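You operate a simulated robot arm through the tools that you are given. There is no shell and no other tool.

You are at the controls of a simulated robot arm. One attempt, no reset.

Task
Close the little green net with a yellow clip.
Fine: use the blue press; one clip, none wasted; the net ends in the grey tray, the clip box in the press, the press's tray pushed in.
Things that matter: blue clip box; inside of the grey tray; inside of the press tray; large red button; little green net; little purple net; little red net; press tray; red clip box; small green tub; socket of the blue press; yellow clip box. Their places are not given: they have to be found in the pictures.

The check looks at the end state, three seconds after you hand in, the way a careful person would. Anything else that was tipped, shoved, dropped, spilled or broken makes it a failure.

Robot
A 7-joint arm with a three-finger gripper, fixed in place. Base frame: the origin is at the foot of the arm, x ahead of it, y to its left, z up. Lengths are in m, angles in degrees, forces in N, time in s.
Its first joint turns from -166.0 to 166.0 degrees. Payload 2.69 kg.
The tool frame sits at the grasp point between the pads (the TCP): z along the fingers, y along the line on which they close. The tips reach 0.029 m beyond it. Largest opening 0.12 m; the body of the gripper starts 0.078 m behind the TCP.
Orientation is that of the tool frame in the base frame, as a unit quaternion [x, y, z, w]. With the fingers straight down and closing along the base's y, the tool's x points along the base's -x, its y along +y and its z along -z.

Tools
- The arm moves only by the tool apply_moves. Its arguments are lists of equal length, an entry for each row: "turn": the turn, a rotation vector about the base's x, y, z in degrees, a list of three; "travel": the shift along the base's x, y, z in m, a list of three; "gripper": the opening, from 0 (shut) to 1 (fully open). In form: {"turn": [[rx, ry, rz], ...], "travel": [[x, y, z], ...], "gripper": [gripper, ...]}. A call has 1 to 20 rows; each row is the pose to reach, as a shift and turn from the pose commanded when the call began. Rows are played at 5 a second. More than 0.05 m and 8.6 degrees between two rows, or a gripper value outside its range, and nothing of the call is played. Where a pose cannot be reached the arm comes as near as it can. A force on the tool above 40 N (or 10 N above the force at the start of the call, whichever is more), or a blocked arm, ends the call early, and 0.2 s more pass. Each finger halts on what it meets, pressing with about 22 N; the grip force reading is that of the motor and also rises with nothing between the fingers. The clock runs only during rows and for 0.2 s after the last one: add rows that repeat a pose to give the fingers time. The reply holds the time, the measured pose of the TCP, the force on the tool along the base axes, the opening and the grip force, in the units named above and with some noise, with the torque about the TCP (base axes, N m) and any sound that the robot's microphone picked up, and new pictures: "views" is both (left out), scene, wrist or none.
- Cameras (640 x 400 px; columns grow to the right, rows downward): "scene" is fixed at [0.2211, 0.4998, 1.627]; the picture's right is [-0.67, -0.74, 0.00], its down [-0.44, 0.40, -0.80] and it looks along [0.60, -0.54, -0.59] (base axes); focal length 326 px, centre (320, 200). "wrist" rides on the gripper at [0.063, 0, -0.104] in the tool frame; the picture's right is [0.00, 1.00, 0.00], its down [-0.83, 0.00, -0.56] and it looks along [-0.56, 0.00, 0.83] (tool axes); focal length 275 px, centre (320, 200).
- move_column(by): slides the trunk up (or, below 0, down) by that many m; the arm rides with it, the base frame stays. It gives what a move gives, with no picture.
- probe_pixels(camera, pixels): there is no depth. For up to 12 entries [column, row, z] of the newest picture of that camera ("zoom" is the newest enlarged one), the place [x, y] in the base frame at which the ray of that pixel passes the height z, good to about 0.002 m. No time passes.
- close_up(camera, box): a new picture of the part [left, top, right, bottom] of that camera's present view, enlarged. No time passes.
- job_done(): hands the job in; it is judged then, once.

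Unless the task says otherwise, let go and move clear before handing in.

The tools are called after ">>>" by a JSON object that holds its "name" and its "arguments". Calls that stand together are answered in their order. apply_moves: Moves the arm, as the interface text tells. Its arguments: {"type":"object","properties":{"turn":{"type":"array","items":{"type":"array","items":{"type":"number"}}},"travel":{"type":"array","items":{"type":"array","items":{"type":"number"}}},"gripper":{"type":"array","items":{"type":"number"}},"views":{"type":"string","enum":["both","scene","wrist","none"]}},"required":["turn","travel","gripper"]} The other tools are called the same way: move_column (by) slides the trunk up or down; probe_pixels (camera, pixels) gives the place at which the rays of pixels pass given heights; close_up (camera, box) takes an enlarged picture of a part of a camera's view; job_done () hands the job in.

At the start:

```text
clock: 0.0
tool_pos: [0.5069, -0.0355, 1.2715]
tcp_rot: [0.0, 1.0, 0.0, 0.0]
ft_force: [0.3, 0.7, 0.5]
torque: [0.01, 0.02, 0.0]
opening: 0.12
grasp_force: 0.1
trunk travel left (down, up): [-0.4, 0.186]
```

scene: 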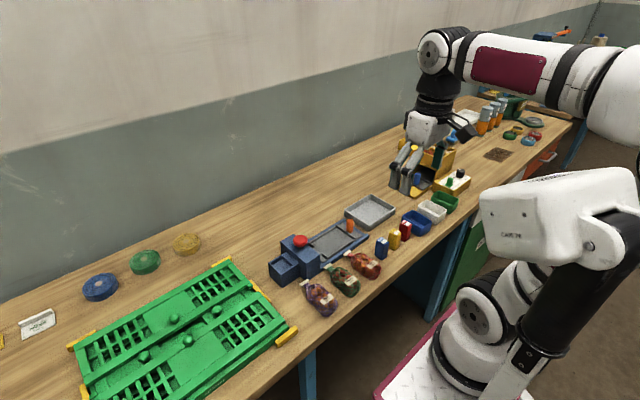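
wrist: 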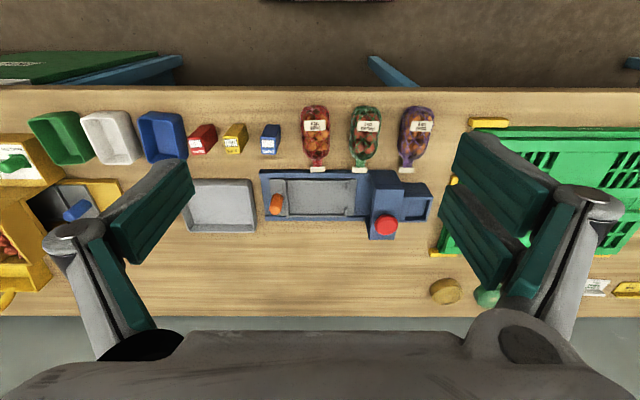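

The scene shows the blue press around (320,245) with a red button at (300,240), three nets at (320,297), (343,280), (364,264), the clip boxes near (382,247), (394,238), (405,230), and the grey tray at (370,212). I'll take enlarged pictures to understand the mechanism.

>>> {"name": "close_up", "arguments": {"camera": "scene", "box": [250, 180, 410, 320]}}

>>> {"name": "close_up", "arguments": {"camera": "wrist", "box": [180, 90, 450, 250]}}

```text
2.86 times, centred on (330, 250) of scene
```

zoom: 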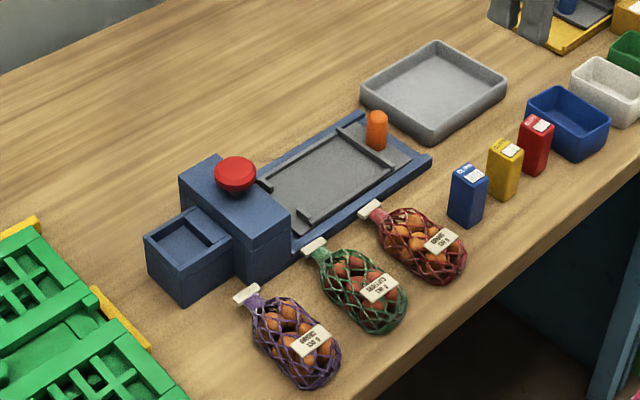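

```text
2.37 times, centred on (315, 170) of wrist
```

zoom: 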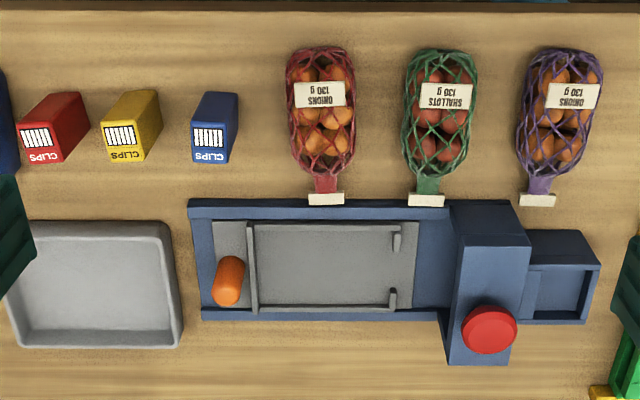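

The press has an open-topped socket on its +y end, a sliding tray with an orange handle on its -y end, and the red button on the head. I'll triangulate heights by probing the same features from both cameras.

>>> {"name": "probe_pixels", "arguments": {"camera": "scene", "pixels": [[300, 241, 0.7], [300, 241, 0.8], [300, 241, 0.9], [300, 241, 1.0], [346, 224, 0.7], [346, 224, 0.9], [387, 208, 0.7], [387, 208, 0.9], [280, 284, 0.7], [280, 284, 0.9]]}}

>>> {"name": "probe_pixels", "arguments": {"camera": "wrist", "pixels": [[386, 226, 0.7], [386, 226, 0.8], [386, 226, 0.9], [386, 226, 1.0], [187, 179, 0.7], [187, 179, 0.9], [187, 236, 0.7], [187, 236, 0.9], [252, 180, 0.7], [252, 180, 0.9], [256, 233, 0.7], [256, 233, 0.9]]}}

```text
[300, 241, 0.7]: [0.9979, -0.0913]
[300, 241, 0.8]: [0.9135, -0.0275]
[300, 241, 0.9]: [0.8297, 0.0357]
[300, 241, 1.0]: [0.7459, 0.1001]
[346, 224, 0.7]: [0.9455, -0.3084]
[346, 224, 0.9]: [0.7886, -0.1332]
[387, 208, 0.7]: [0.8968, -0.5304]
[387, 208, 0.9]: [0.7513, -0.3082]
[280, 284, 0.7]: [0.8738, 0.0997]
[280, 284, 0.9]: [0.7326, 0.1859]
```

```text
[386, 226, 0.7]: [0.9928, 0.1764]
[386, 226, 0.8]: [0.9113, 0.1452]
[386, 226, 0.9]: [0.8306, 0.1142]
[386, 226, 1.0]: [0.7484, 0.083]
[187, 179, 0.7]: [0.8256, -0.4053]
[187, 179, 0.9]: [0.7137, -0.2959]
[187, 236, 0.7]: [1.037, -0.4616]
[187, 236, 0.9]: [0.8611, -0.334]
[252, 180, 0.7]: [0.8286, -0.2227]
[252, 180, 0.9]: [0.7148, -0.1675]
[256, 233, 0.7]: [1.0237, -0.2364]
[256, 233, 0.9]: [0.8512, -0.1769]
```

The button comes out at about z 0.98 near (0.763, 0.088). Now I'll find bench-level heights with the net neck tag, tray corner and clip box.

>>> {"name": "probe_pixels", "arguments": {"camera": "scene", "pixels": [[328.3, 266.1, 0.85], [328.3, 266.1, 0.95], [344.3, 209.8, 0.85], [344.3, 209.8, 0.95], [395.5, 231.5, 0.85], [395.5, 231.5, 0.95], [350, 225.3, 0.85], [350, 225.3, 0.95], [313.5, 286.6, 0.85], [313.5, 286.6, 0.95]]}}

>>> {"name": "probe_pixels", "arguments": {"camera": "wrist", "pixels": [[359.7, 170, 0.85], [359.7, 170, 0.95], [256, 233, 0.85], [256, 233, 0.95], [235, 132, 0.85], [235, 132, 0.95], [277, 200, 0.85], [277, 200, 0.95]]}}

```text
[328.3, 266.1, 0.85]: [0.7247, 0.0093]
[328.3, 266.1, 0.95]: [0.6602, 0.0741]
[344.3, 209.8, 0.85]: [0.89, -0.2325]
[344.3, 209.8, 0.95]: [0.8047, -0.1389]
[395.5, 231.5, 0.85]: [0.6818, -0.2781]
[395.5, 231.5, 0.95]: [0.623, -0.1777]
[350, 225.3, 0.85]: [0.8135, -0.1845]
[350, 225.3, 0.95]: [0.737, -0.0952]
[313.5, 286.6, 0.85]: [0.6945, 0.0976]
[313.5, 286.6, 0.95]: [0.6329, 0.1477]
```

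```text
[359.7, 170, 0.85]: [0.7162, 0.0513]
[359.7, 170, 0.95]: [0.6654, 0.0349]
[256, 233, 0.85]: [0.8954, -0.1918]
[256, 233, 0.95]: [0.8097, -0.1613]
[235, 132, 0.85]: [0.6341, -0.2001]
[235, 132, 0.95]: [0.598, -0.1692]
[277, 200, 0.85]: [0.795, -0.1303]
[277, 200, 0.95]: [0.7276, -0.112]
```

The net tag is at z≈0.90 and the tray rim at z≈0.915, so the bench is near 0.89. I'll move the wrist camera lower over the press for a closer look.

>>> {"name": "apply_moves", "arguments": {"turn": [[0, 0, 0], [0, 0, 0], [0, 0, 0], [0, 0, 0], [0, 0, 0]], "travel": [[0.02, 0.015, -0.03], [0.04, 0.03, -0.06], [0.06, 0.045, -0.09], [0.08, 0.06, -0.12], [0.1, 0.07, -0.15]], "gripper": [1, 1, 1, 1, 1]}}

```text
clock: 1.2
tool_pos: [0.6064, 0.0349, 1.1187]
tcp_rot: [0.0, 1.0, 0.0, 0.0]
ft_force: [-0.5, 0.2, 0.7]
torque: [0.0, -0.04, 0.03]
opening: 0.12
grasp_force: 0.1
trunk travel left (down, up): [-0.4, 0.186]
```

scene: 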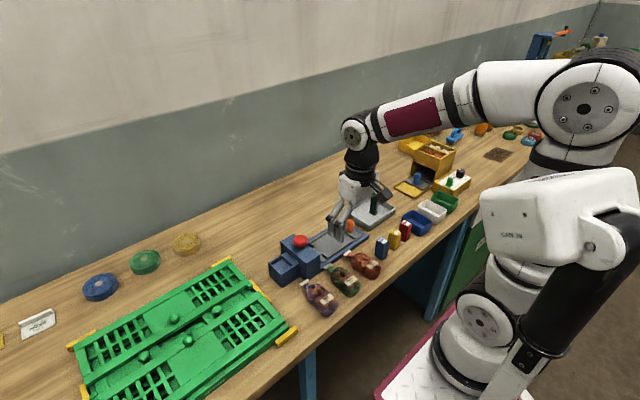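
wrist: 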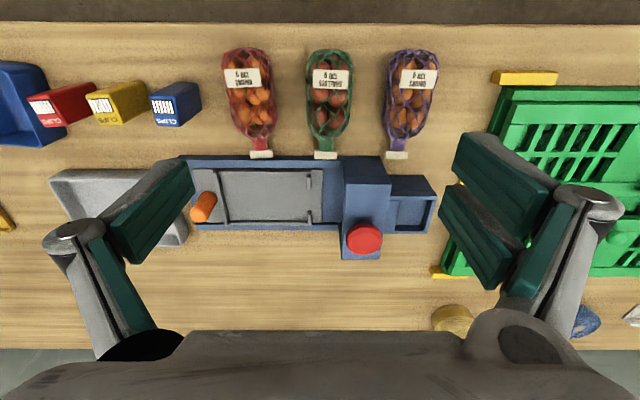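

>>> {"name": "close_up", "arguments": {"camera": "wrist", "box": [320, 130, 460, 270]}}

>>> {"name": "close_up", "arguments": {"camera": "wrist", "box": [170, 40, 450, 240]}}

>>> {"name": "close_up", "arguments": {"camera": "scene", "box": [260, 220, 340, 290]}}

```text
2.86 times, centred on (390, 200) of wrist
```

zoom: 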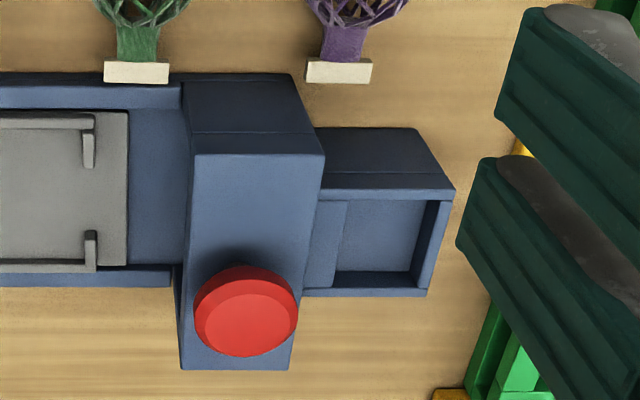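

```text
2.00 times, centred on (310, 140) of wrist
```

zoom: 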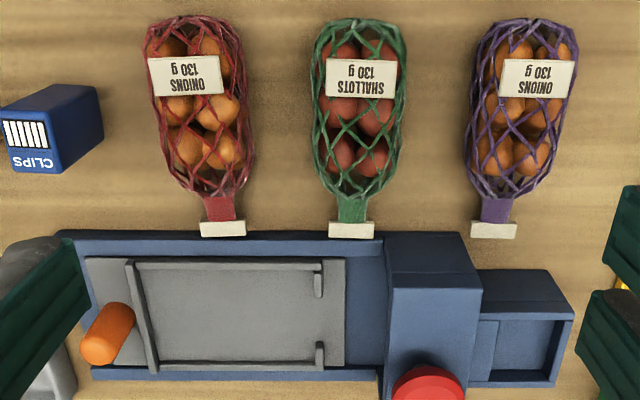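

```text
5.71 times, centred on (300, 255) of scene
```

zoom: 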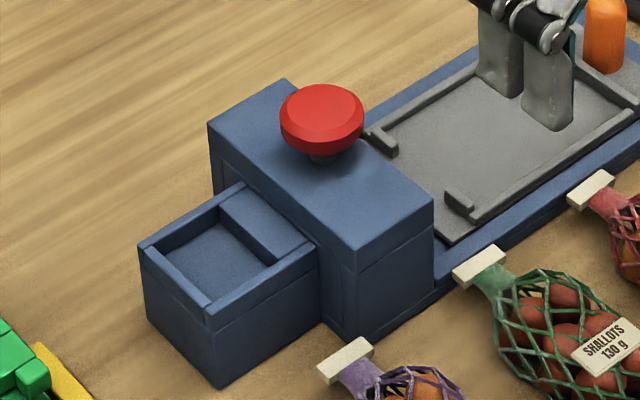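

The pocket of the socket is visible at wrist (415,215), with a ledge beside the head. I'll measure the press's rim, head and tray by probing both cameras.

>>> {"name": "probe_pixels", "arguments": {"camera": "scene", "pixels": [[268.5, 263.2, 0.9], [268.5, 263.2, 0.96], [280.2, 275.6, 0.9], [280.2, 275.6, 0.96], [306.1, 262, 0.9], [306.1, 262, 0.98], [322.0, 237.5, 0.88], [322.0, 237.5, 0.92]]}}

>>> {"name": "probe_pixels", "arguments": {"camera": "wrist", "pixels": [[427.8, 234, 0.9], [427.8, 234, 0.96], [437.3, 196.5, 0.9], [437.3, 196.5, 0.96], [345.9, 184.3, 0.9], [345.9, 184.3, 0.98], [398.8, 200, 0.93], [432, 200, 0.93], [423.3, 230.8, 0.93], [396, 231, 0.93]]}}

```text
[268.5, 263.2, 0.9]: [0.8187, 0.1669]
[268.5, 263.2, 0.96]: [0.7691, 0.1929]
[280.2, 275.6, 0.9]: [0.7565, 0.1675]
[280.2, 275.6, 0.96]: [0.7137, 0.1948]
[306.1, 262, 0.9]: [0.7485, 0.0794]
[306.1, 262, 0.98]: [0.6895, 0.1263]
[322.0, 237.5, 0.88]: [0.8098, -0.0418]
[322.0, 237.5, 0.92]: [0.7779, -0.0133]
```

```text
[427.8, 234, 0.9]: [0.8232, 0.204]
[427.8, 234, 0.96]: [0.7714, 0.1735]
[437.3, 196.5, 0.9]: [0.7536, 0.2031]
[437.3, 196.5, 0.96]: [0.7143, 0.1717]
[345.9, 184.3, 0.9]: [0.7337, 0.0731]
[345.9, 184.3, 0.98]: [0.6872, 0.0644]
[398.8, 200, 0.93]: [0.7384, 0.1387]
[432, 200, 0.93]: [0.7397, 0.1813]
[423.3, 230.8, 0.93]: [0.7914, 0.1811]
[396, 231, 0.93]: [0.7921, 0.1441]
```

Socket rim is at z≈0.938, with outer x 0.729–0.788 and +y face 0.184. Next I'll move over the clip boxes to measure the yellow one.

>>> {"name": "apply_moves", "arguments": {"turn": [[0, 0, 0], [0, 0, 0], [0, 0, 0], [0, 0, 0], [0, 0, 0], [0, 0, 0]], "travel": [[0, -0.04, -0.01], [0, -0.08, -0.02], [0, -0.12, -0.03], [0, -0.16, -0.04], [0, -0.2, -0.05], [0, -0.235, -0.06]], "gripper": [1, 1, 1, 1, 1, 1]}}

>>> {"name": "close_up", "arguments": {"camera": "wrist", "box": [220, 60, 420, 200]}}

>>> {"name": "close_up", "arguments": {"camera": "scene", "box": [360, 210, 430, 270]}}

```text
clock: 2.6
tool_pos: [0.6059, -0.1982, 1.062]
tcp_rot: [0.0, 1.0, 0.0, 0.0]
ft_force: [0.5, -0.2, 0.6]
torque: [-0.04, -0.02, 0.01]
opening: 0.1201
grasp_force: 0.0
trunk travel left (down, up): [-0.4, 0.186]
```

scene: 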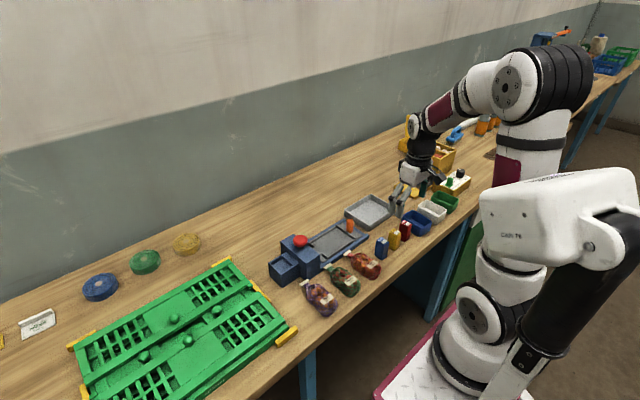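
wrist: 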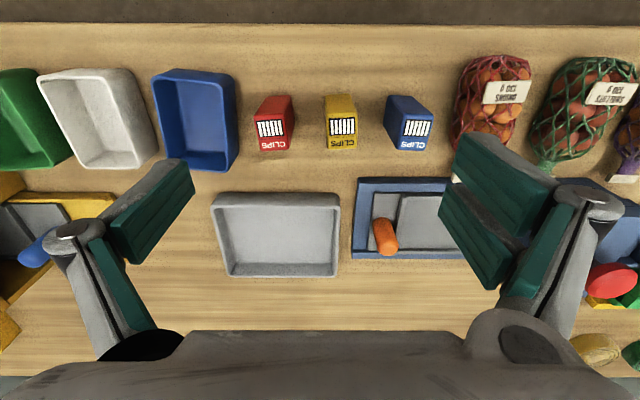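

```text
2.86 times, centred on (320, 130) of wrist
```

zoom: 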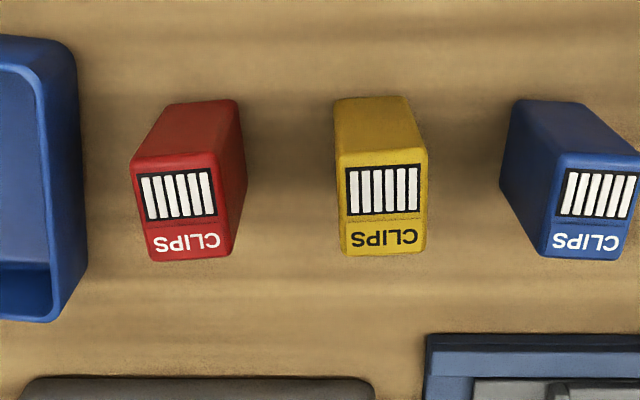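

```text
6.67 times, centred on (395, 240) of scene
```

zoom: 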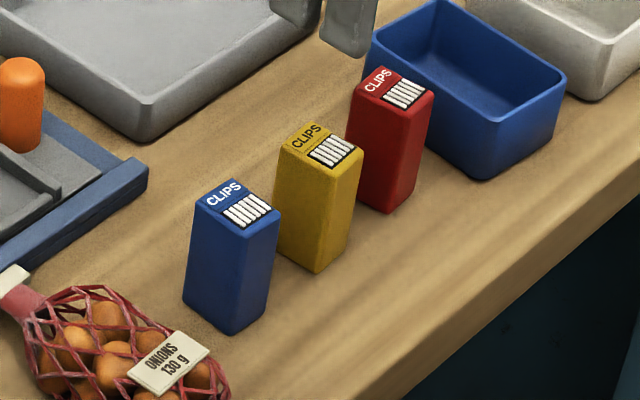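

The yellow box stands upright with its label on top, at wrist (342,132). I'll get its exact position and top height from both cameras.

>>> {"name": "probe_pixels", "arguments": {"camera": "wrist", "pixels": [[357.5, 147.5, 0.9], [357.5, 147.5, 0.96], [327.7, 149.3, 0.95], [357.5, 115.3, 0.9], [357.5, 115.3, 0.96], [326.3, 117.8, 0.95], [357.5, 147.5, 0.95], [357.5, 115.3, 0.95], [336, 94.5, 0.89], [348, 94.0, 0.89]]}}

>>> {"name": "probe_pixels", "arguments": {"camera": "scene", "pixels": [[389, 232.5, 0.9], [389, 232.5, 0.96], [396.2, 237, 0.9], [396.2, 237, 0.96], [389, 232.5, 0.95], [396.2, 237, 0.95], [401.5, 232.8, 0.95], [394.8, 250.8, 0.89], [388.4, 246.0, 0.89]]}}

```text
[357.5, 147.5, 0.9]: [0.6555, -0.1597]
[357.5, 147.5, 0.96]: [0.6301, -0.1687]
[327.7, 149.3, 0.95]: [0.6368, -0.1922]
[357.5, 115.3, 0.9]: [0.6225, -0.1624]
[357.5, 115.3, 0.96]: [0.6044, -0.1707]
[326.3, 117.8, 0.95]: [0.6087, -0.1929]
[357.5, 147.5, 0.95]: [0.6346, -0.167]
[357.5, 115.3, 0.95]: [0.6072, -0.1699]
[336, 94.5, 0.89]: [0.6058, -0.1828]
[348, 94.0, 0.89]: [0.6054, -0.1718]
```

```text
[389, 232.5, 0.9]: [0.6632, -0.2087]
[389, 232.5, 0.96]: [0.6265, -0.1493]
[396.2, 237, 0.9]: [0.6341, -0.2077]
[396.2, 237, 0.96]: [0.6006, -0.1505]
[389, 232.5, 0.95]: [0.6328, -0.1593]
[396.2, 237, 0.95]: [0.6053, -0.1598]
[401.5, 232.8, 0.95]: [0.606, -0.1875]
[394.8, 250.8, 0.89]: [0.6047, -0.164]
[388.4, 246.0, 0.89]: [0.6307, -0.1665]
```

Yellow box: top z≈0.942, footprint about x 0.609–0.638, y −0.193 to −0.167. Before grasping I'll look at the socket pocket from above.

>>> {"name": "apply_moves", "arguments": {"turn": [[0, 0, 0], [0, 0, 0], [0, 0, 0], [0, 0, 0], [0, 0, 0], [0, 0, 0], [0, 0, 0], [0, 0, 0], [0, 0, 0], [0, 0, 0]], "travel": [[0.012, 0.036, 0.003], [0.024, 0.072, 0.006], [0.036, 0.108, 0.009], [0.048, 0.144, 0.009], [0.06, 0.18, 0.009], [0.072, 0.216, 0.009], [0.084, 0.252, 0.009], [0.096, 0.288, 0.009], [0.105, 0.324, 0.009], [0.114, 0.358, 0.009]], "gripper": [1, 1, 1, 1, 1, 1, 1, 1, 1, 1]}}

>>> {"name": "close_up", "arguments": {"camera": "wrist", "box": [260, 40, 380, 140]}}

```text
clock: 4.8
tool_pos: [0.7202, 0.1572, 1.0703]
tcp_rot: [0.001, 1.0, 0.0, 0.001]
ft_force: [0.0, 0.2, 0.1]
torque: [0.06, -0.02, 0.05]
opening: 0.1199
grasp_force: 0.0
trunk travel left (down, up): [-0.4, 0.186]
```

scene: 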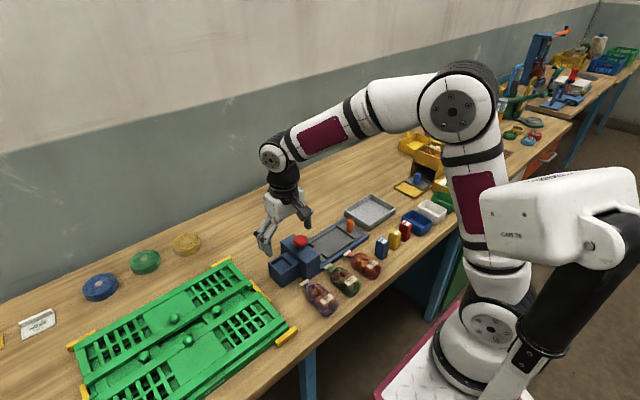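
wrist: 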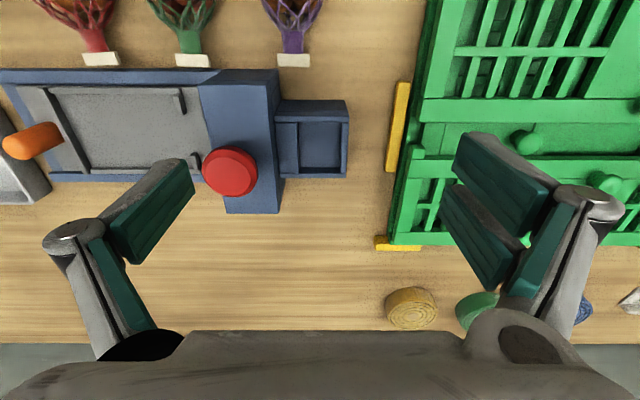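

```text
4.00 times, centred on (320, 90) of wrist
```

zoom: 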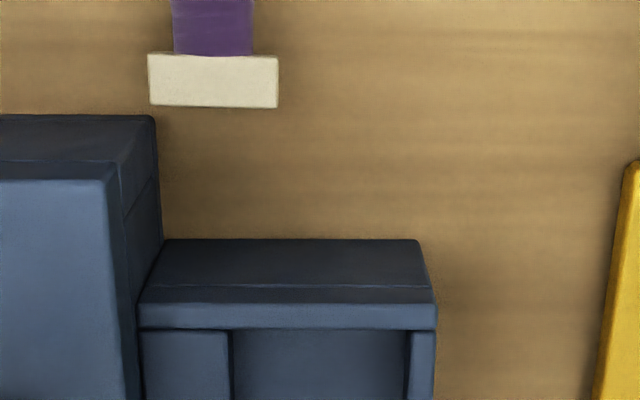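

>>> {"name": "close_up", "arguments": {"camera": "wrist", "box": [260, 90, 380, 190]}}

>>> {"name": "probe_pixels", "arguments": {"camera": "zoom", "pixels": [[140, 104, 0.938], [436, 104, 0.938], [230, 131, 0.938], [408, 131, 0.938], [230, 131, 0.9]]}}

```text
4.00 times, centred on (320, 140) of wrist
```

zoom: 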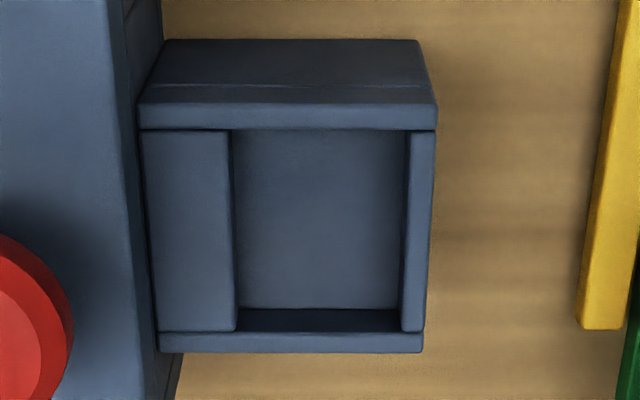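

```text
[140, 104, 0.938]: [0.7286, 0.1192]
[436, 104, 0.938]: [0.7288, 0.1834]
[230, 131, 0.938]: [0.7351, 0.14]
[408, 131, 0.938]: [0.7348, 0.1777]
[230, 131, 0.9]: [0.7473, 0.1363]
```

The pocket is now fully visible. I'll probe its far edge and floor to get its size and depth.

>>> {"name": "probe_pixels", "arguments": {"camera": "zoom", "pixels": [[237, 331, 0.938], [402, 331, 0.938], [300, 309, 0.938], [300, 309, 0.92], [300, 309, 0.91], [300, 309, 0.9], [234, 300, 0.91], [234, 300, 0.938], [400, 300, 0.91], [423, 352, 0.938], [160, 352, 0.938], [160, 331, 0.938]]}}

```text
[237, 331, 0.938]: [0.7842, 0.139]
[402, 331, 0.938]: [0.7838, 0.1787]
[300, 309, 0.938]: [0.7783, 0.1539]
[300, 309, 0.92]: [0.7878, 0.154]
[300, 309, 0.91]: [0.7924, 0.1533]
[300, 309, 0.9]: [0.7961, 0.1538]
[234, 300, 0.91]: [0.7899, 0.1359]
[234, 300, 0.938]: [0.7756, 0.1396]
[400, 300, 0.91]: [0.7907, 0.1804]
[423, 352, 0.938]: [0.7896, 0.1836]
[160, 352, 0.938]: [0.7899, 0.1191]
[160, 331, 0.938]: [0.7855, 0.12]
```

Pocket: x 0.735–0.784, y 0.140–0.178, floor at about z 0.926 (shallow). So the box should stand upright in it at about (0.760, 0.159), and I need a high grasp so the tips clear the rim. I'll move above the yellow box with a half-open gripper.

>>> {"name": "apply_moves", "arguments": {"turn": [[0, 0, 0], [0, 0, 1], [0, 0, 1], [0, 0, 2], [0, 0, 2], [0, 0, 3], [0, 0, 4], [0, 0, 4], [0, 0, 4], [0, 0, 4]], "travel": [[-0.01, -0.034, 0], [-0.02, -0.068, 0], [-0.03, -0.102, 0], [-0.04, -0.136, 0], [-0.05, -0.17, 0], [-0.06, -0.204, 0], [-0.07, -0.238, -0.01], [-0.08, -0.272, -0.02], [-0.09, -0.306, -0.03], [-0.0964, -0.337, -0.05]], "gripper": [1, 1, 1, 0.9, 0.8, 0.7, 0.6, 0.5, 0.5, 0.5]}}

```text
clock: 7.0
tool_pos: [0.6247, -0.1775, 1.0201]
tcp_rot: [-0.035, 0.999, 0.0, 0.0]
ft_force: [0.4, 0.0, -0.3]
torque: [-0.01, -0.02, 0.03]
opening: 0.0599
grasp_force: 0.0
trunk travel left (down, up): [-0.4, 0.186]
```

scene: 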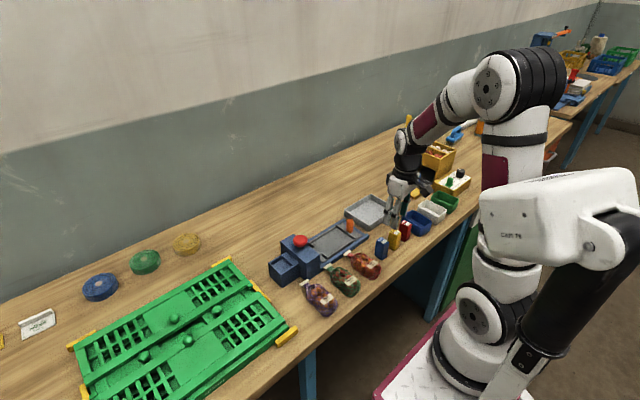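
wrist: 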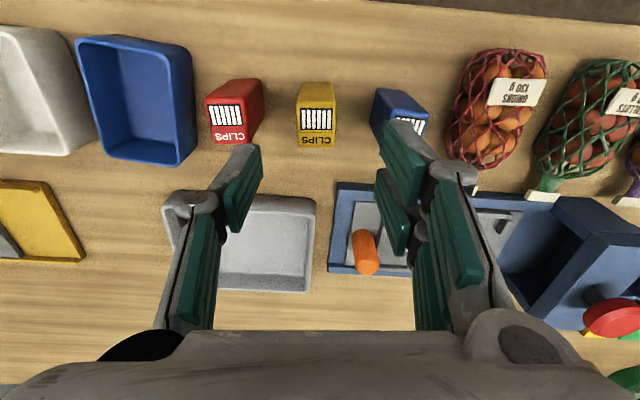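

The yellow box lines up between the fingers (image 298–336, centre ≈317), with neighbours clear. I'll descend to z 0.936.

>>> {"name": "apply_moves", "arguments": {"turn": [[0, 0, 0], [0, 0, 0], [0, 0, 0], [0, 0, 0]], "travel": [[0, -0.001, -0.03], [0, -0.001, -0.06], [0, -0.001, -0.0845], [0, -0.001, -0.0845]], "gripper": [0.5, 0.5, 0.5, 0.5]}}

>>> {"name": "close_up", "arguments": {"camera": "scene", "box": [360, 190, 440, 260]}}

```text
clock: 8.0
tool_pos: [0.6235, -0.1808, 0.9356]
tcp_rot: [-0.035, 0.999, 0.001, 0.0]
ft_force: [0.0, 0.2, 0.8]
torque: [-0.02, 0.01, -0.02]
opening: 0.0598
grasp_force: 0.0
trunk travel left (down, up): [-0.4, 0.186]
```

scene: 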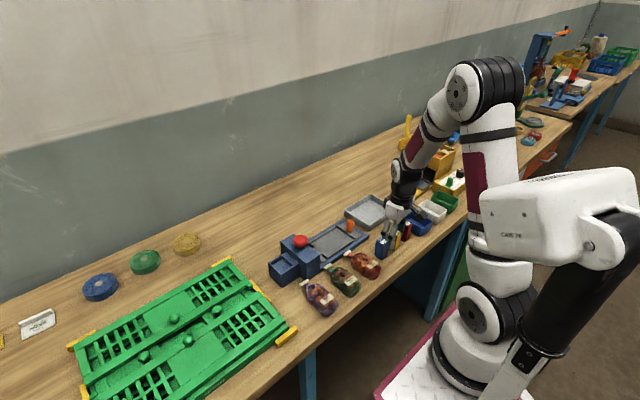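
wrist: 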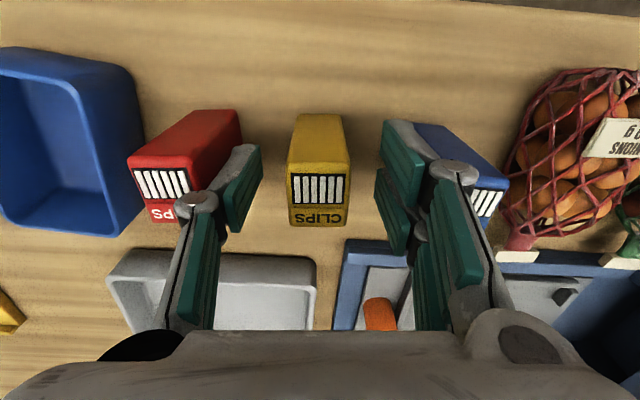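

```text
5.71 times, centred on (400, 225) of scene
```

zoom: 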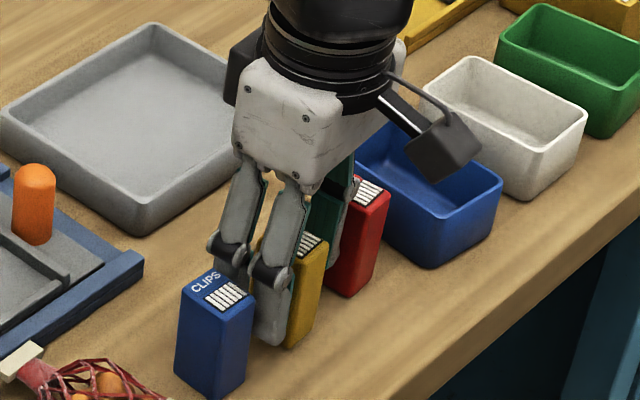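

The fingers straddle the yellow box with clearance on both sides. I'll close the gripper.

>>> {"name": "apply_moves", "arguments": {"turn": [[0, 0, 0], [0, 0, 0], [0, 0, 0], [0, 0, 0]], "travel": [[0, 0, 0], [0, 0, 0], [0, 0, 0], [0, 0, 0]], "gripper": [0.3, 0.15, 0.15, 0.15], "views": "wrist"}}

```text
clock: 9.0
tool_pos: [0.6245, -0.18, 0.9338]
tcp_rot: [-0.035, 0.999, 0.0, 0.0]
ft_force: [0.3, 0.9, 0.3]
torque: [0.01, -0.01, 0.01]
opening: 0.0252
grasp_force: 22.1
trunk travel left (down, up): [-0.4, 0.186]
```

wrist: 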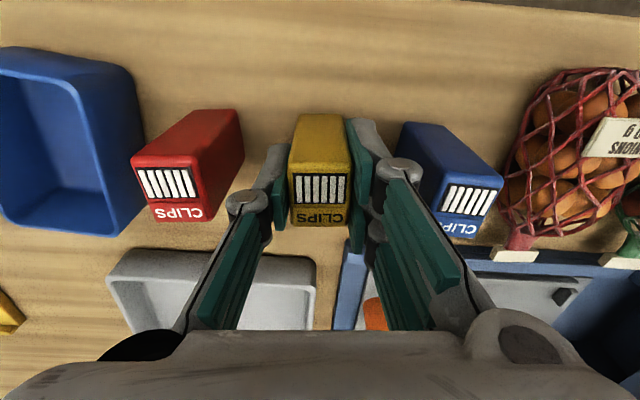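

The box is held at 25 mm width. I'll lift straight up, then carry it high over the press to the socket, turning back 4°.

>>> {"name": "apply_moves", "arguments": {"turn": [[0, 0, 0], [0, 0, 0], [0, 0, 0], [0, 0, 0], [0, 0, -1], [0, 0, -2], [0, 0, -3], [0, 0, -4], [0, 0, -4], [0, 0, -4], [0, 0, -4], [0, 0, -4], [0, 0, -4], [0, 0, -4]], "travel": [[0, 0, 0.03], [0, 0, 0.07], [0, 0, 0.11], [0, 0, 0.145], [0.015, 0.038, 0.145], [0.03, 0.076, 0.145], [0.045, 0.114, 0.145], [0.06, 0.152, 0.145], [0.075, 0.19, 0.145], [0.09, 0.228, 0.145], [0.105, 0.266, 0.145], [0.12, 0.304, 0.145], [0.1355, 0.3395, 0.145], [0.1355, 0.3395, 0.145]], "gripper": [0.15, 0.15, 0.15, 0.15, 0.15, 0.15, 0.15, 0.15, 0.15, 0.15, 0.15, 0.15, 0.15, 0.15]}}

```text
clock: 12.0
tool_pos: [0.759, 0.1597, 1.0813]
tcp_rot: [0.0, 1.0, 0.0, 0.0]
ft_force: [0.6, 0.3, -0.3]
torque: [0.03, -0.01, 0.0]
opening: 0.0251
grasp_force: 21.6
trunk travel left (down, up): [-0.4, 0.186]
```

scene: 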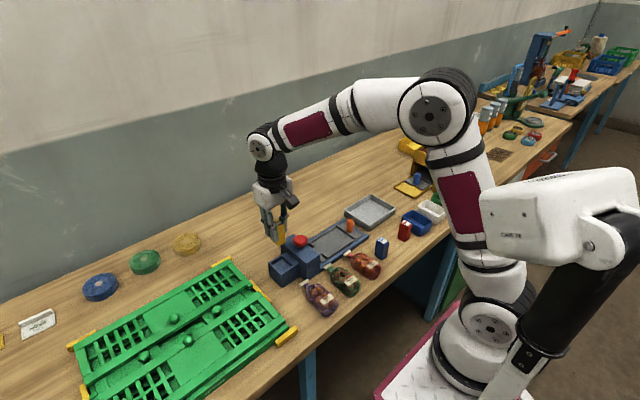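
wrist: 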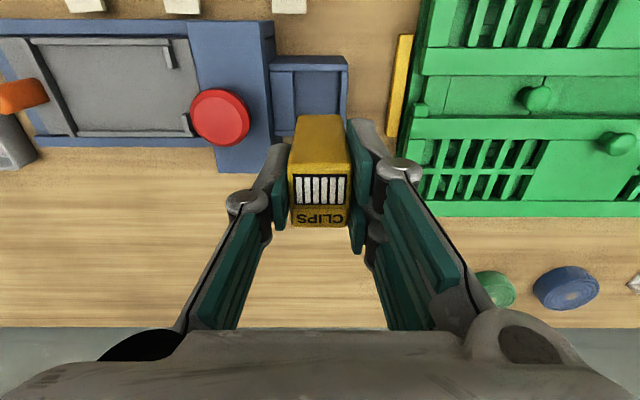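

The box hangs straight and clear. Before descending I'll check the button's extents against the finger on its side.

>>> {"name": "probe_pixels", "arguments": {"camera": "wrist", "pixels": [[249, 117, 0.975], [190, 117, 0.975], [219, 90, 0.975], [219, 146, 0.975], [270, 57, 0.938], [347, 57, 0.938], [275, 22, 0.96], [185, 22, 0.96], [270, 170, 0.96]]}}

>>> {"name": "close_up", "arguments": {"camera": "scene", "box": [250, 200, 330, 290]}}

```text
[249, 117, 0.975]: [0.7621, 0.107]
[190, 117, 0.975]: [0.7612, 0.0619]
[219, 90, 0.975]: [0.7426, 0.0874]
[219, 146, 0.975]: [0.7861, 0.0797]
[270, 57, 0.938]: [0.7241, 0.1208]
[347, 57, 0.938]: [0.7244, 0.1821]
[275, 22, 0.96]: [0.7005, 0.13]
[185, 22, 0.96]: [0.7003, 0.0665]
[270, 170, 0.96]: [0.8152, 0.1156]
```

```text
4.44 times, centred on (290, 245) of scene
```

zoom: 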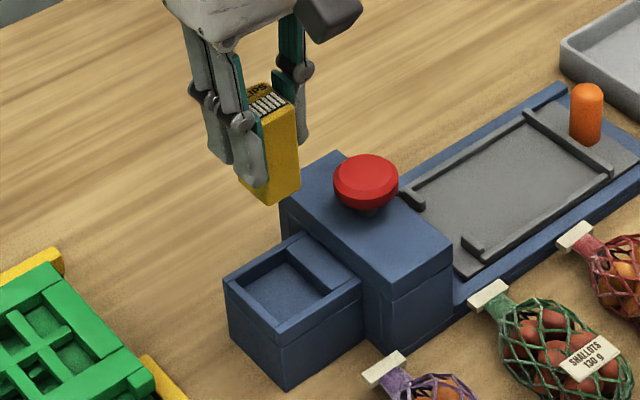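

The button reaches y≈0.107, so I'll open only slightly on release. Descending to just above the pocket.

>>> {"name": "apply_moves", "arguments": {"turn": [[0, 0, 0], [0, 0, 0], [0, 0, 0], [0, 0, 0], [0, 0, 0]], "travel": [[0, 0, -0.03], [0, 0, -0.055], [0, 0, -0.075], [0, 0, -0.09], [0, 0, -0.092]], "gripper": [0.15, 0.15, 0.15, 0.15, 0.15]}}

>>> {"name": "close_up", "arguments": {"camera": "scene", "box": [250, 210, 330, 290]}}

>>> {"name": "close_up", "arguments": {"camera": "wrist", "box": [220, 60, 420, 240]}}

```text
clock: 13.2
tool_pos: [0.7602, 0.16, 0.988]
tcp_rot: [0.0, 1.0, 0.0, 0.0]
ft_force: [-0.2, 0.2, -0.3]
torque: [-0.02, -0.03, -0.01]
opening: 0.0252
grasp_force: 21.9
trunk travel left (down, up): [-0.4, 0.186]
```

scene: 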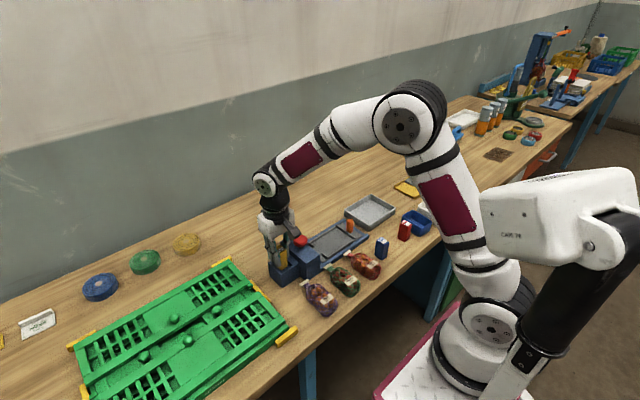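
wrist: 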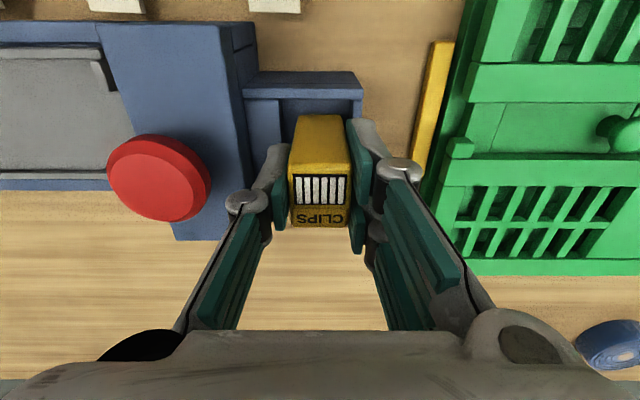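

```text
5.00 times, centred on (290, 250) of scene
```

zoom: 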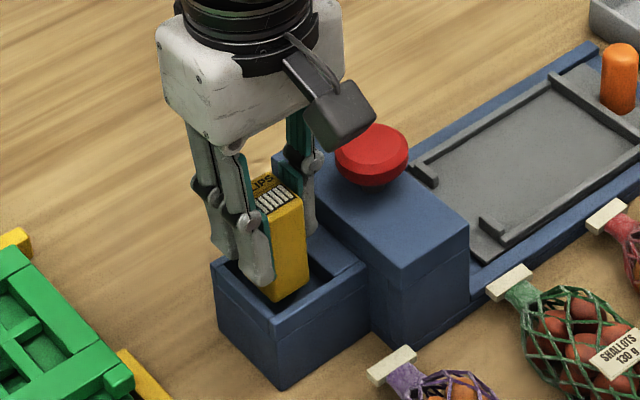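

```text
2.22 times, centred on (320, 150) of wrist
```

zoom: 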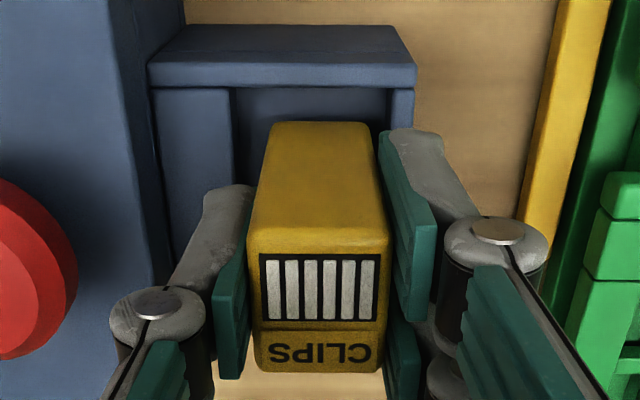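

The box bottom sits inside the pocket outline with about 1 cm margin in x. I'll lower gently in small steps and watch the vertical force.

>>> {"name": "apply_moves", "arguments": {"turn": [[0, 0, 0], [0, 0, 0], [0, 0, 0]], "travel": [[0, -0.0015, -0.004], [0, -0.0015, -0.008], [0, -0.0015, -0.009]], "gripper": [0.15, 0.15, 0.15], "views": "none"}}

>>> {"name": "close_up", "arguments": {"camera": "scene", "box": [260, 225, 310, 275]}}

```text
clock: 14.0
tool_pos: [0.7598, 0.158, 0.9795]
tcp_rot: [-0.001, 1.0, 0.0, 0.0]
ft_force: [0.3, -1.0, -0.5]
torque: [0.02, 0.01, 0.02]
opening: 0.0254
grasp_force: 22.3
trunk travel left (down, up): [-0.4, 0.186]
```

```text
8.00 times, centred on (285, 250) of scene
```

zoom: 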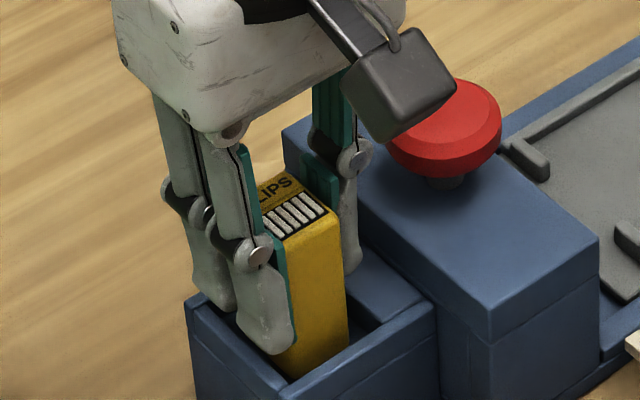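

No contact yet (z force about zero). Lowering a few more millimetres.

>>> {"name": "apply_moves", "arguments": {"turn": [[0, 0, 0], [0, 0, 0], [0, 0, 0]], "travel": [[0, 0, -0.0015], [0, 0, -0.003], [0, 0, -0.003]], "gripper": [0.15, 0.15, 0.15], "views": "none"}}

```text
clock: 14.8
tool_pos: [0.7597, 0.1578, 0.977]
tcp_rot: [0.0, 1.0, 0.001, 0.001]
ft_force: [-0.5, -0.2, 17.7]
torque: [-0.02, -0.02, -0.02]
opening: 0.0254
grasp_force: 22.0
trunk travel left (down, up): [-0.4, 0.186]
```

Contact at TCP z≈0.977 (17.7 N), matching the pocket floor. I'll ease off 1 mm and open slightly to about 37 mm.

>>> {"name": "apply_moves", "arguments": {"turn": [[0, 0, 0], [0, 0, 0], [0, 0, 0]], "travel": [[0, 0, 0.001], [0, 0, 0.001], [0, 0, 0.001]], "gripper": [0.15, 0.25, 0.3], "views": "wrist"}}

>>> {"name": "close_up", "arguments": {"camera": "scene", "box": [260, 225, 310, 275]}}

```text
clock: 15.6
tool_pos: [0.7595, 0.1578, 0.978]
tcp_rot: [0.0, 1.0, 0.0, 0.001]
ft_force: [0.1, -0.7, 0.5]
torque: [-0.01, 0.0, -0.02]
opening: 0.036
grasp_force: 0.0
trunk travel left (down, up): [-0.4, 0.186]
```

wrist: 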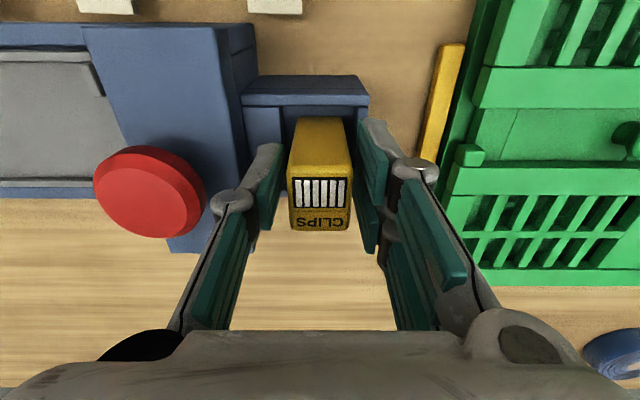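

```text
8.00 times, centred on (285, 250) of scene
```

zoom: 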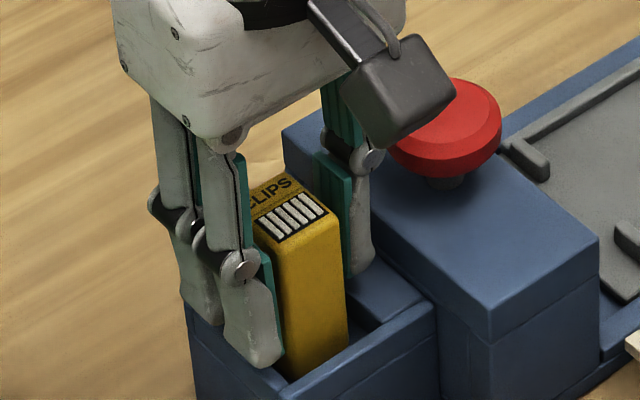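

Released cleanly and the box stands upright in the pocket. I'll rise straight up, then view from above.

>>> {"name": "apply_moves", "arguments": {"turn": [[0, 0, 0], [0, 0, 0], [0, 0, 0], [0, 0, 0]], "travel": [[0, 0, 0.03], [0, 0, 0.07], [0, 0, 0.11], [0, 0, 0.12]], "gripper": [0.3, 0.3, 0.4, 0.6], "views": "wrist"}}

>>> {"name": "close_up", "arguments": {"camera": "scene", "box": [260, 225, 310, 275]}}

```text
clock: 16.6
tool_pos: [0.7596, 0.1593, 1.0979]
tcp_rot: [0.001, 1.0, -0.001, -0.001]
ft_force: [0.1, -0.2, 0.1]
torque: [0.0, -0.02, 0.0]
opening: 0.0721
grasp_force: 0.0
trunk travel left (down, up): [-0.4, 0.186]
```

wrist: 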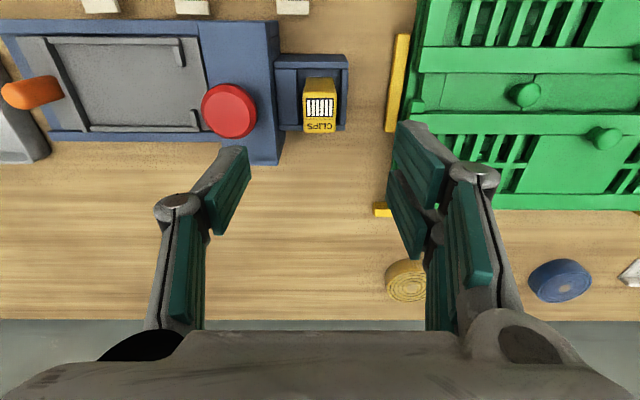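

```text
8.00 times, centred on (285, 250) of scene
```

zoom: 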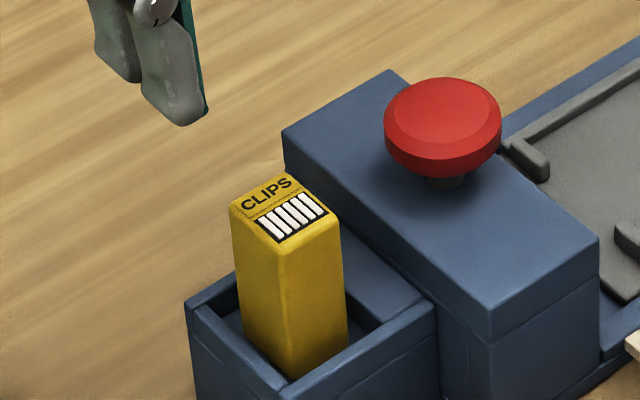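

The box stands well in the socket. Now I'll move above the green net and press tray to measure them.

>>> {"name": "apply_moves", "arguments": {"turn": [[0, 0, 0], [0, 0, 0], [0, 0, 0], [0, 0, 0], [0, 0, 0]], "travel": [[-0.03, -0.03, 0], [-0.06, -0.06, 0], [-0.09, -0.09, 0], [-0.12, -0.12, 0], [-0.14, -0.135, 0]], "gripper": [0.8, 1, 1, 1, 1], "views": "wrist"}}

>>> {"name": "close_up", "arguments": {"camera": "wrist", "box": [200, 40, 440, 200]}}

>>> {"name": "close_up", "arguments": {"camera": "scene", "box": [310, 230, 390, 300]}}

```text
clock: 17.8
tool_pos: [0.6191, 0.0233, 1.0982]
tcp_rot: [0.0, 1.0, 0.0, 0.0]
ft_force: [0.0, 0.3, -1.0]
torque: [0.01, 0.03, 0.01]
opening: 0.1198
grasp_force: 0.1
trunk travel left (down, up): [-0.4, 0.186]
```

wrist: 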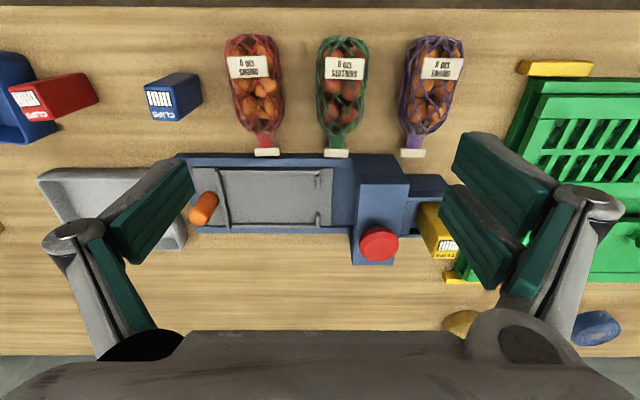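

```text
2.50 times, centred on (320, 120) of wrist
```

zoom: 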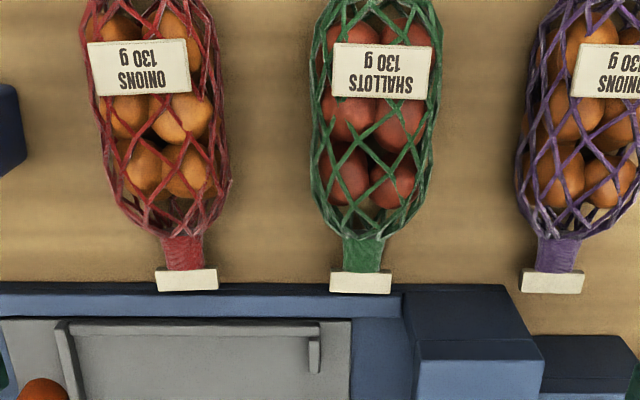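

```text
5.71 times, centred on (350, 265) of scene
```

zoom: 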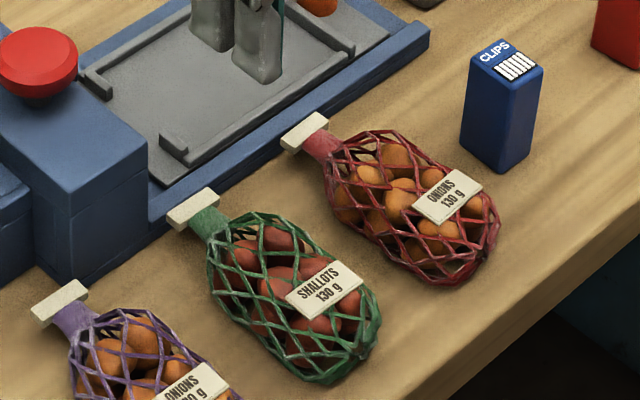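

Green net: body at wrist (342,85), neck at (336,140), tag at (336,153). I'll probe these and the press tray's outline.

>>> {"name": "probe_pixels", "arguments": {"camera": "wrist", "pixels": [[342, 37, 0.905], [340, 134, 0.905], [317, 90, 0.905], [368, 90, 0.905], [324, 154, 0.9], [349, 154, 0.9], [318, 60, 0.905], [367, 60, 0.905], [320, 110, 0.905], [362, 110, 0.905]]}}

>>> {"name": "probe_pixels", "arguments": {"camera": "wrist", "pixels": [[223, 170, 0.9], [226, 227, 0.9], [331, 170, 0.9], [329, 226, 0.9], [319, 180, 0.9], [317, 214, 0.9], [180, 157, 0.9], [204, 208, 0.92], [356, 158, 0.9], [204, 193, 0.935], [355, 212, 0.965], [405, 185, 0.965]]}}

>>> {"name": "close_up", "arguments": {"camera": "wrist", "box": [170, 140, 420, 270]}}

```text
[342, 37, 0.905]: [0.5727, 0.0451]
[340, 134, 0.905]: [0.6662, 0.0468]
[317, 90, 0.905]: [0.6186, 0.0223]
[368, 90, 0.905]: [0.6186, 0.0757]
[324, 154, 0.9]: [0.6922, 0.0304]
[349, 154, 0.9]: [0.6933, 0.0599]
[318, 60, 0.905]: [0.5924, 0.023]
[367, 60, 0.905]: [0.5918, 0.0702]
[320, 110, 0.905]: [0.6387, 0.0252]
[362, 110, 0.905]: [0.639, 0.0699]
```

```text
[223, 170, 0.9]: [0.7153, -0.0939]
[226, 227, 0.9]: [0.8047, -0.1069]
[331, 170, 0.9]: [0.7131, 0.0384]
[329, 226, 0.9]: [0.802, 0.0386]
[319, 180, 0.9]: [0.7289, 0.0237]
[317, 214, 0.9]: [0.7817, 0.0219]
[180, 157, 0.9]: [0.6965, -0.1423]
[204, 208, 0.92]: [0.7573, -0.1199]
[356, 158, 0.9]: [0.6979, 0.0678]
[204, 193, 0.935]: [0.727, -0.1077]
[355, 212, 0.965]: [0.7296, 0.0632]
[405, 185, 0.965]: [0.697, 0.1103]
```

```text
2.56 times, centred on (295, 205) of wrist
```

zoom: 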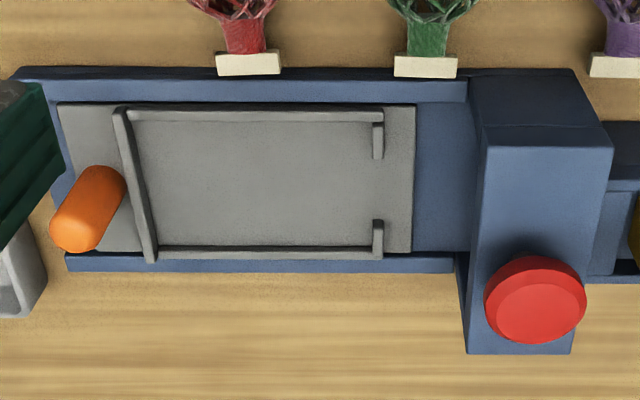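

Net body spans x 0.573–0.666, y 0.022–0.073, tag at x≈0.693. I'll triangulate label height (net top), tray plate height and the neighbours' edges.

>>> {"name": "probe_pixels", "arguments": {"camera": "scene", "pixels": [[323.4, 262.7, 0.88], [323.4, 262.7, 0.92], [343.9, 281.6, 0.9], [343.9, 281.6, 0.94], [357.5, 279.4, 0.9], [357.5, 279.4, 0.94]]}}

>>> {"name": "probe_pixels", "arguments": {"camera": "wrist", "pixels": [[331.7, 167.5, 0.88], [331.7, 167.5, 0.92], [362.8, 79.2, 0.9], [362.8, 79.2, 0.94], [326.8, 57.2, 0.9], [326.8, 57.2, 0.94], [284, 90, 0.905], [400, 90, 0.905], [404, 110, 0.905], [287, 70, 0.905]]}}

```text
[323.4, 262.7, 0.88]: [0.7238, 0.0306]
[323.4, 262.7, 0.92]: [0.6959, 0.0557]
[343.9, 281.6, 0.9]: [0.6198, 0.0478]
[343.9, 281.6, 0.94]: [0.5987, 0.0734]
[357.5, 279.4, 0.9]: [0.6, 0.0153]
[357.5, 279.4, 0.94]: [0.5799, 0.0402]
```

```text
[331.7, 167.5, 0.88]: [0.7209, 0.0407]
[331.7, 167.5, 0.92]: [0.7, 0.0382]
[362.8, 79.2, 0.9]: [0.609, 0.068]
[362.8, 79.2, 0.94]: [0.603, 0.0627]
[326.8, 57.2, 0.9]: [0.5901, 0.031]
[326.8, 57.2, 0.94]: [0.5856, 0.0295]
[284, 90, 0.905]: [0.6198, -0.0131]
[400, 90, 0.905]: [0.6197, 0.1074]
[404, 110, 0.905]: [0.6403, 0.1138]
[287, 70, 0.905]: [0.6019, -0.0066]
```

Net top ≈0.925, tray plate ≈0.895, and there is about 3 cm of free space either side of the green net. I'll centre at y 0.0475 with opening ~70 mm and descend part way.

>>> {"name": "apply_moves", "arguments": {"turn": [[0, 0, 0], [0, 0, 0], [0, 0, 0], [0, 0, 0]], "travel": [[0, 0.0125, -0.02], [0, 0.025, -0.05], [0, 0.025, -0.09], [0, 0.025, -0.115]], "gripper": [0.8, 0.6, 0.6, 0.6], "views": "wrist"}}

```text
clock: 18.8
tool_pos: [0.6196, 0.049, 0.9821]
tcp_rot: [0.0, 1.0, 0.0, 0.0]
ft_force: [-0.2, 0.0, -0.3]
torque: [0.04, -0.05, 0.0]
opening: 0.0717
grasp_force: 0.0
trunk travel left (down, up): [-0.4, 0.186]
```

wrist: 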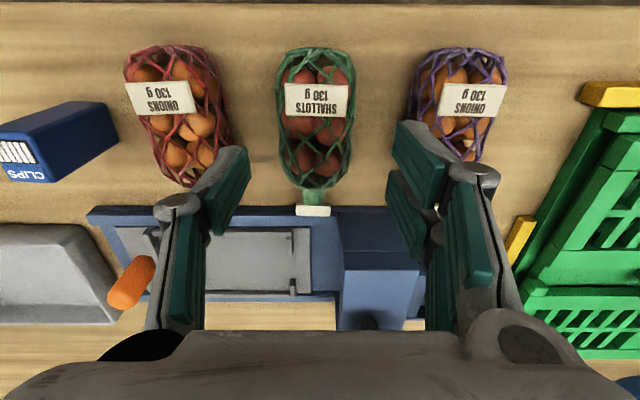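

The net is centred at column ≈316 between the fingers. Descending to z 0.922.

>>> {"name": "apply_moves", "arguments": {"turn": [[0, 0, 0], [0, 0, 0], [0, 0, 0]], "travel": [[0, -0.001, -0.03], [0, -0.001, -0.061], [0, -0.001, -0.061]], "gripper": [0.6, 0.6, 0.6], "views": "wrist"}}

>>> {"name": "close_up", "arguments": {"camera": "scene", "box": [300, 230, 390, 310]}}

```text
clock: 19.6
tool_pos: [0.6191, 0.0465, 0.9213]
tcp_rot: [0.0, 1.0, 0.0, 0.0]
ft_force: [-0.2, -0.5, 0.6]
torque: [0.0, 0.01, 0.0]
opening: 0.0721
grasp_force: 0.0
trunk travel left (down, up): [-0.4, 0.186]
```

wrist: 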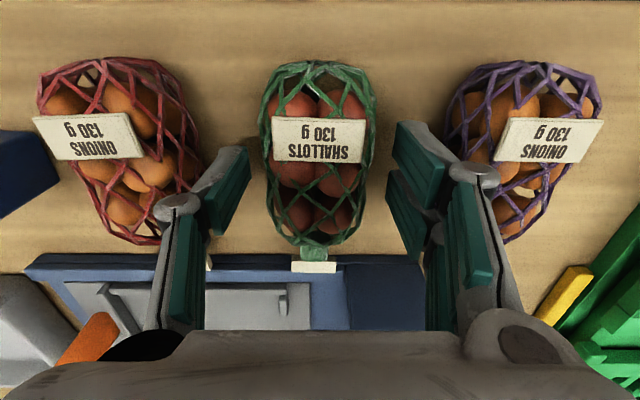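

```text
5.00 times, centred on (345, 270) of scene
```

zoom: 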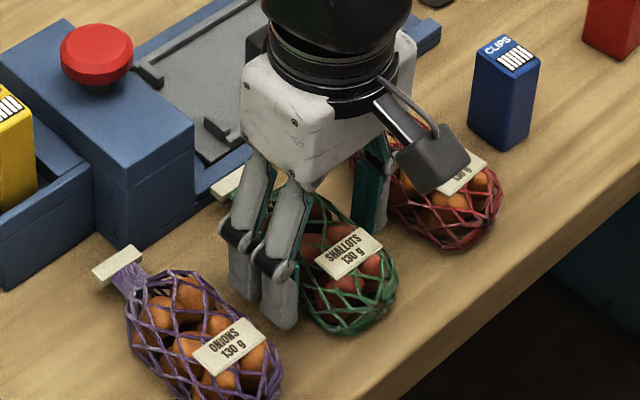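

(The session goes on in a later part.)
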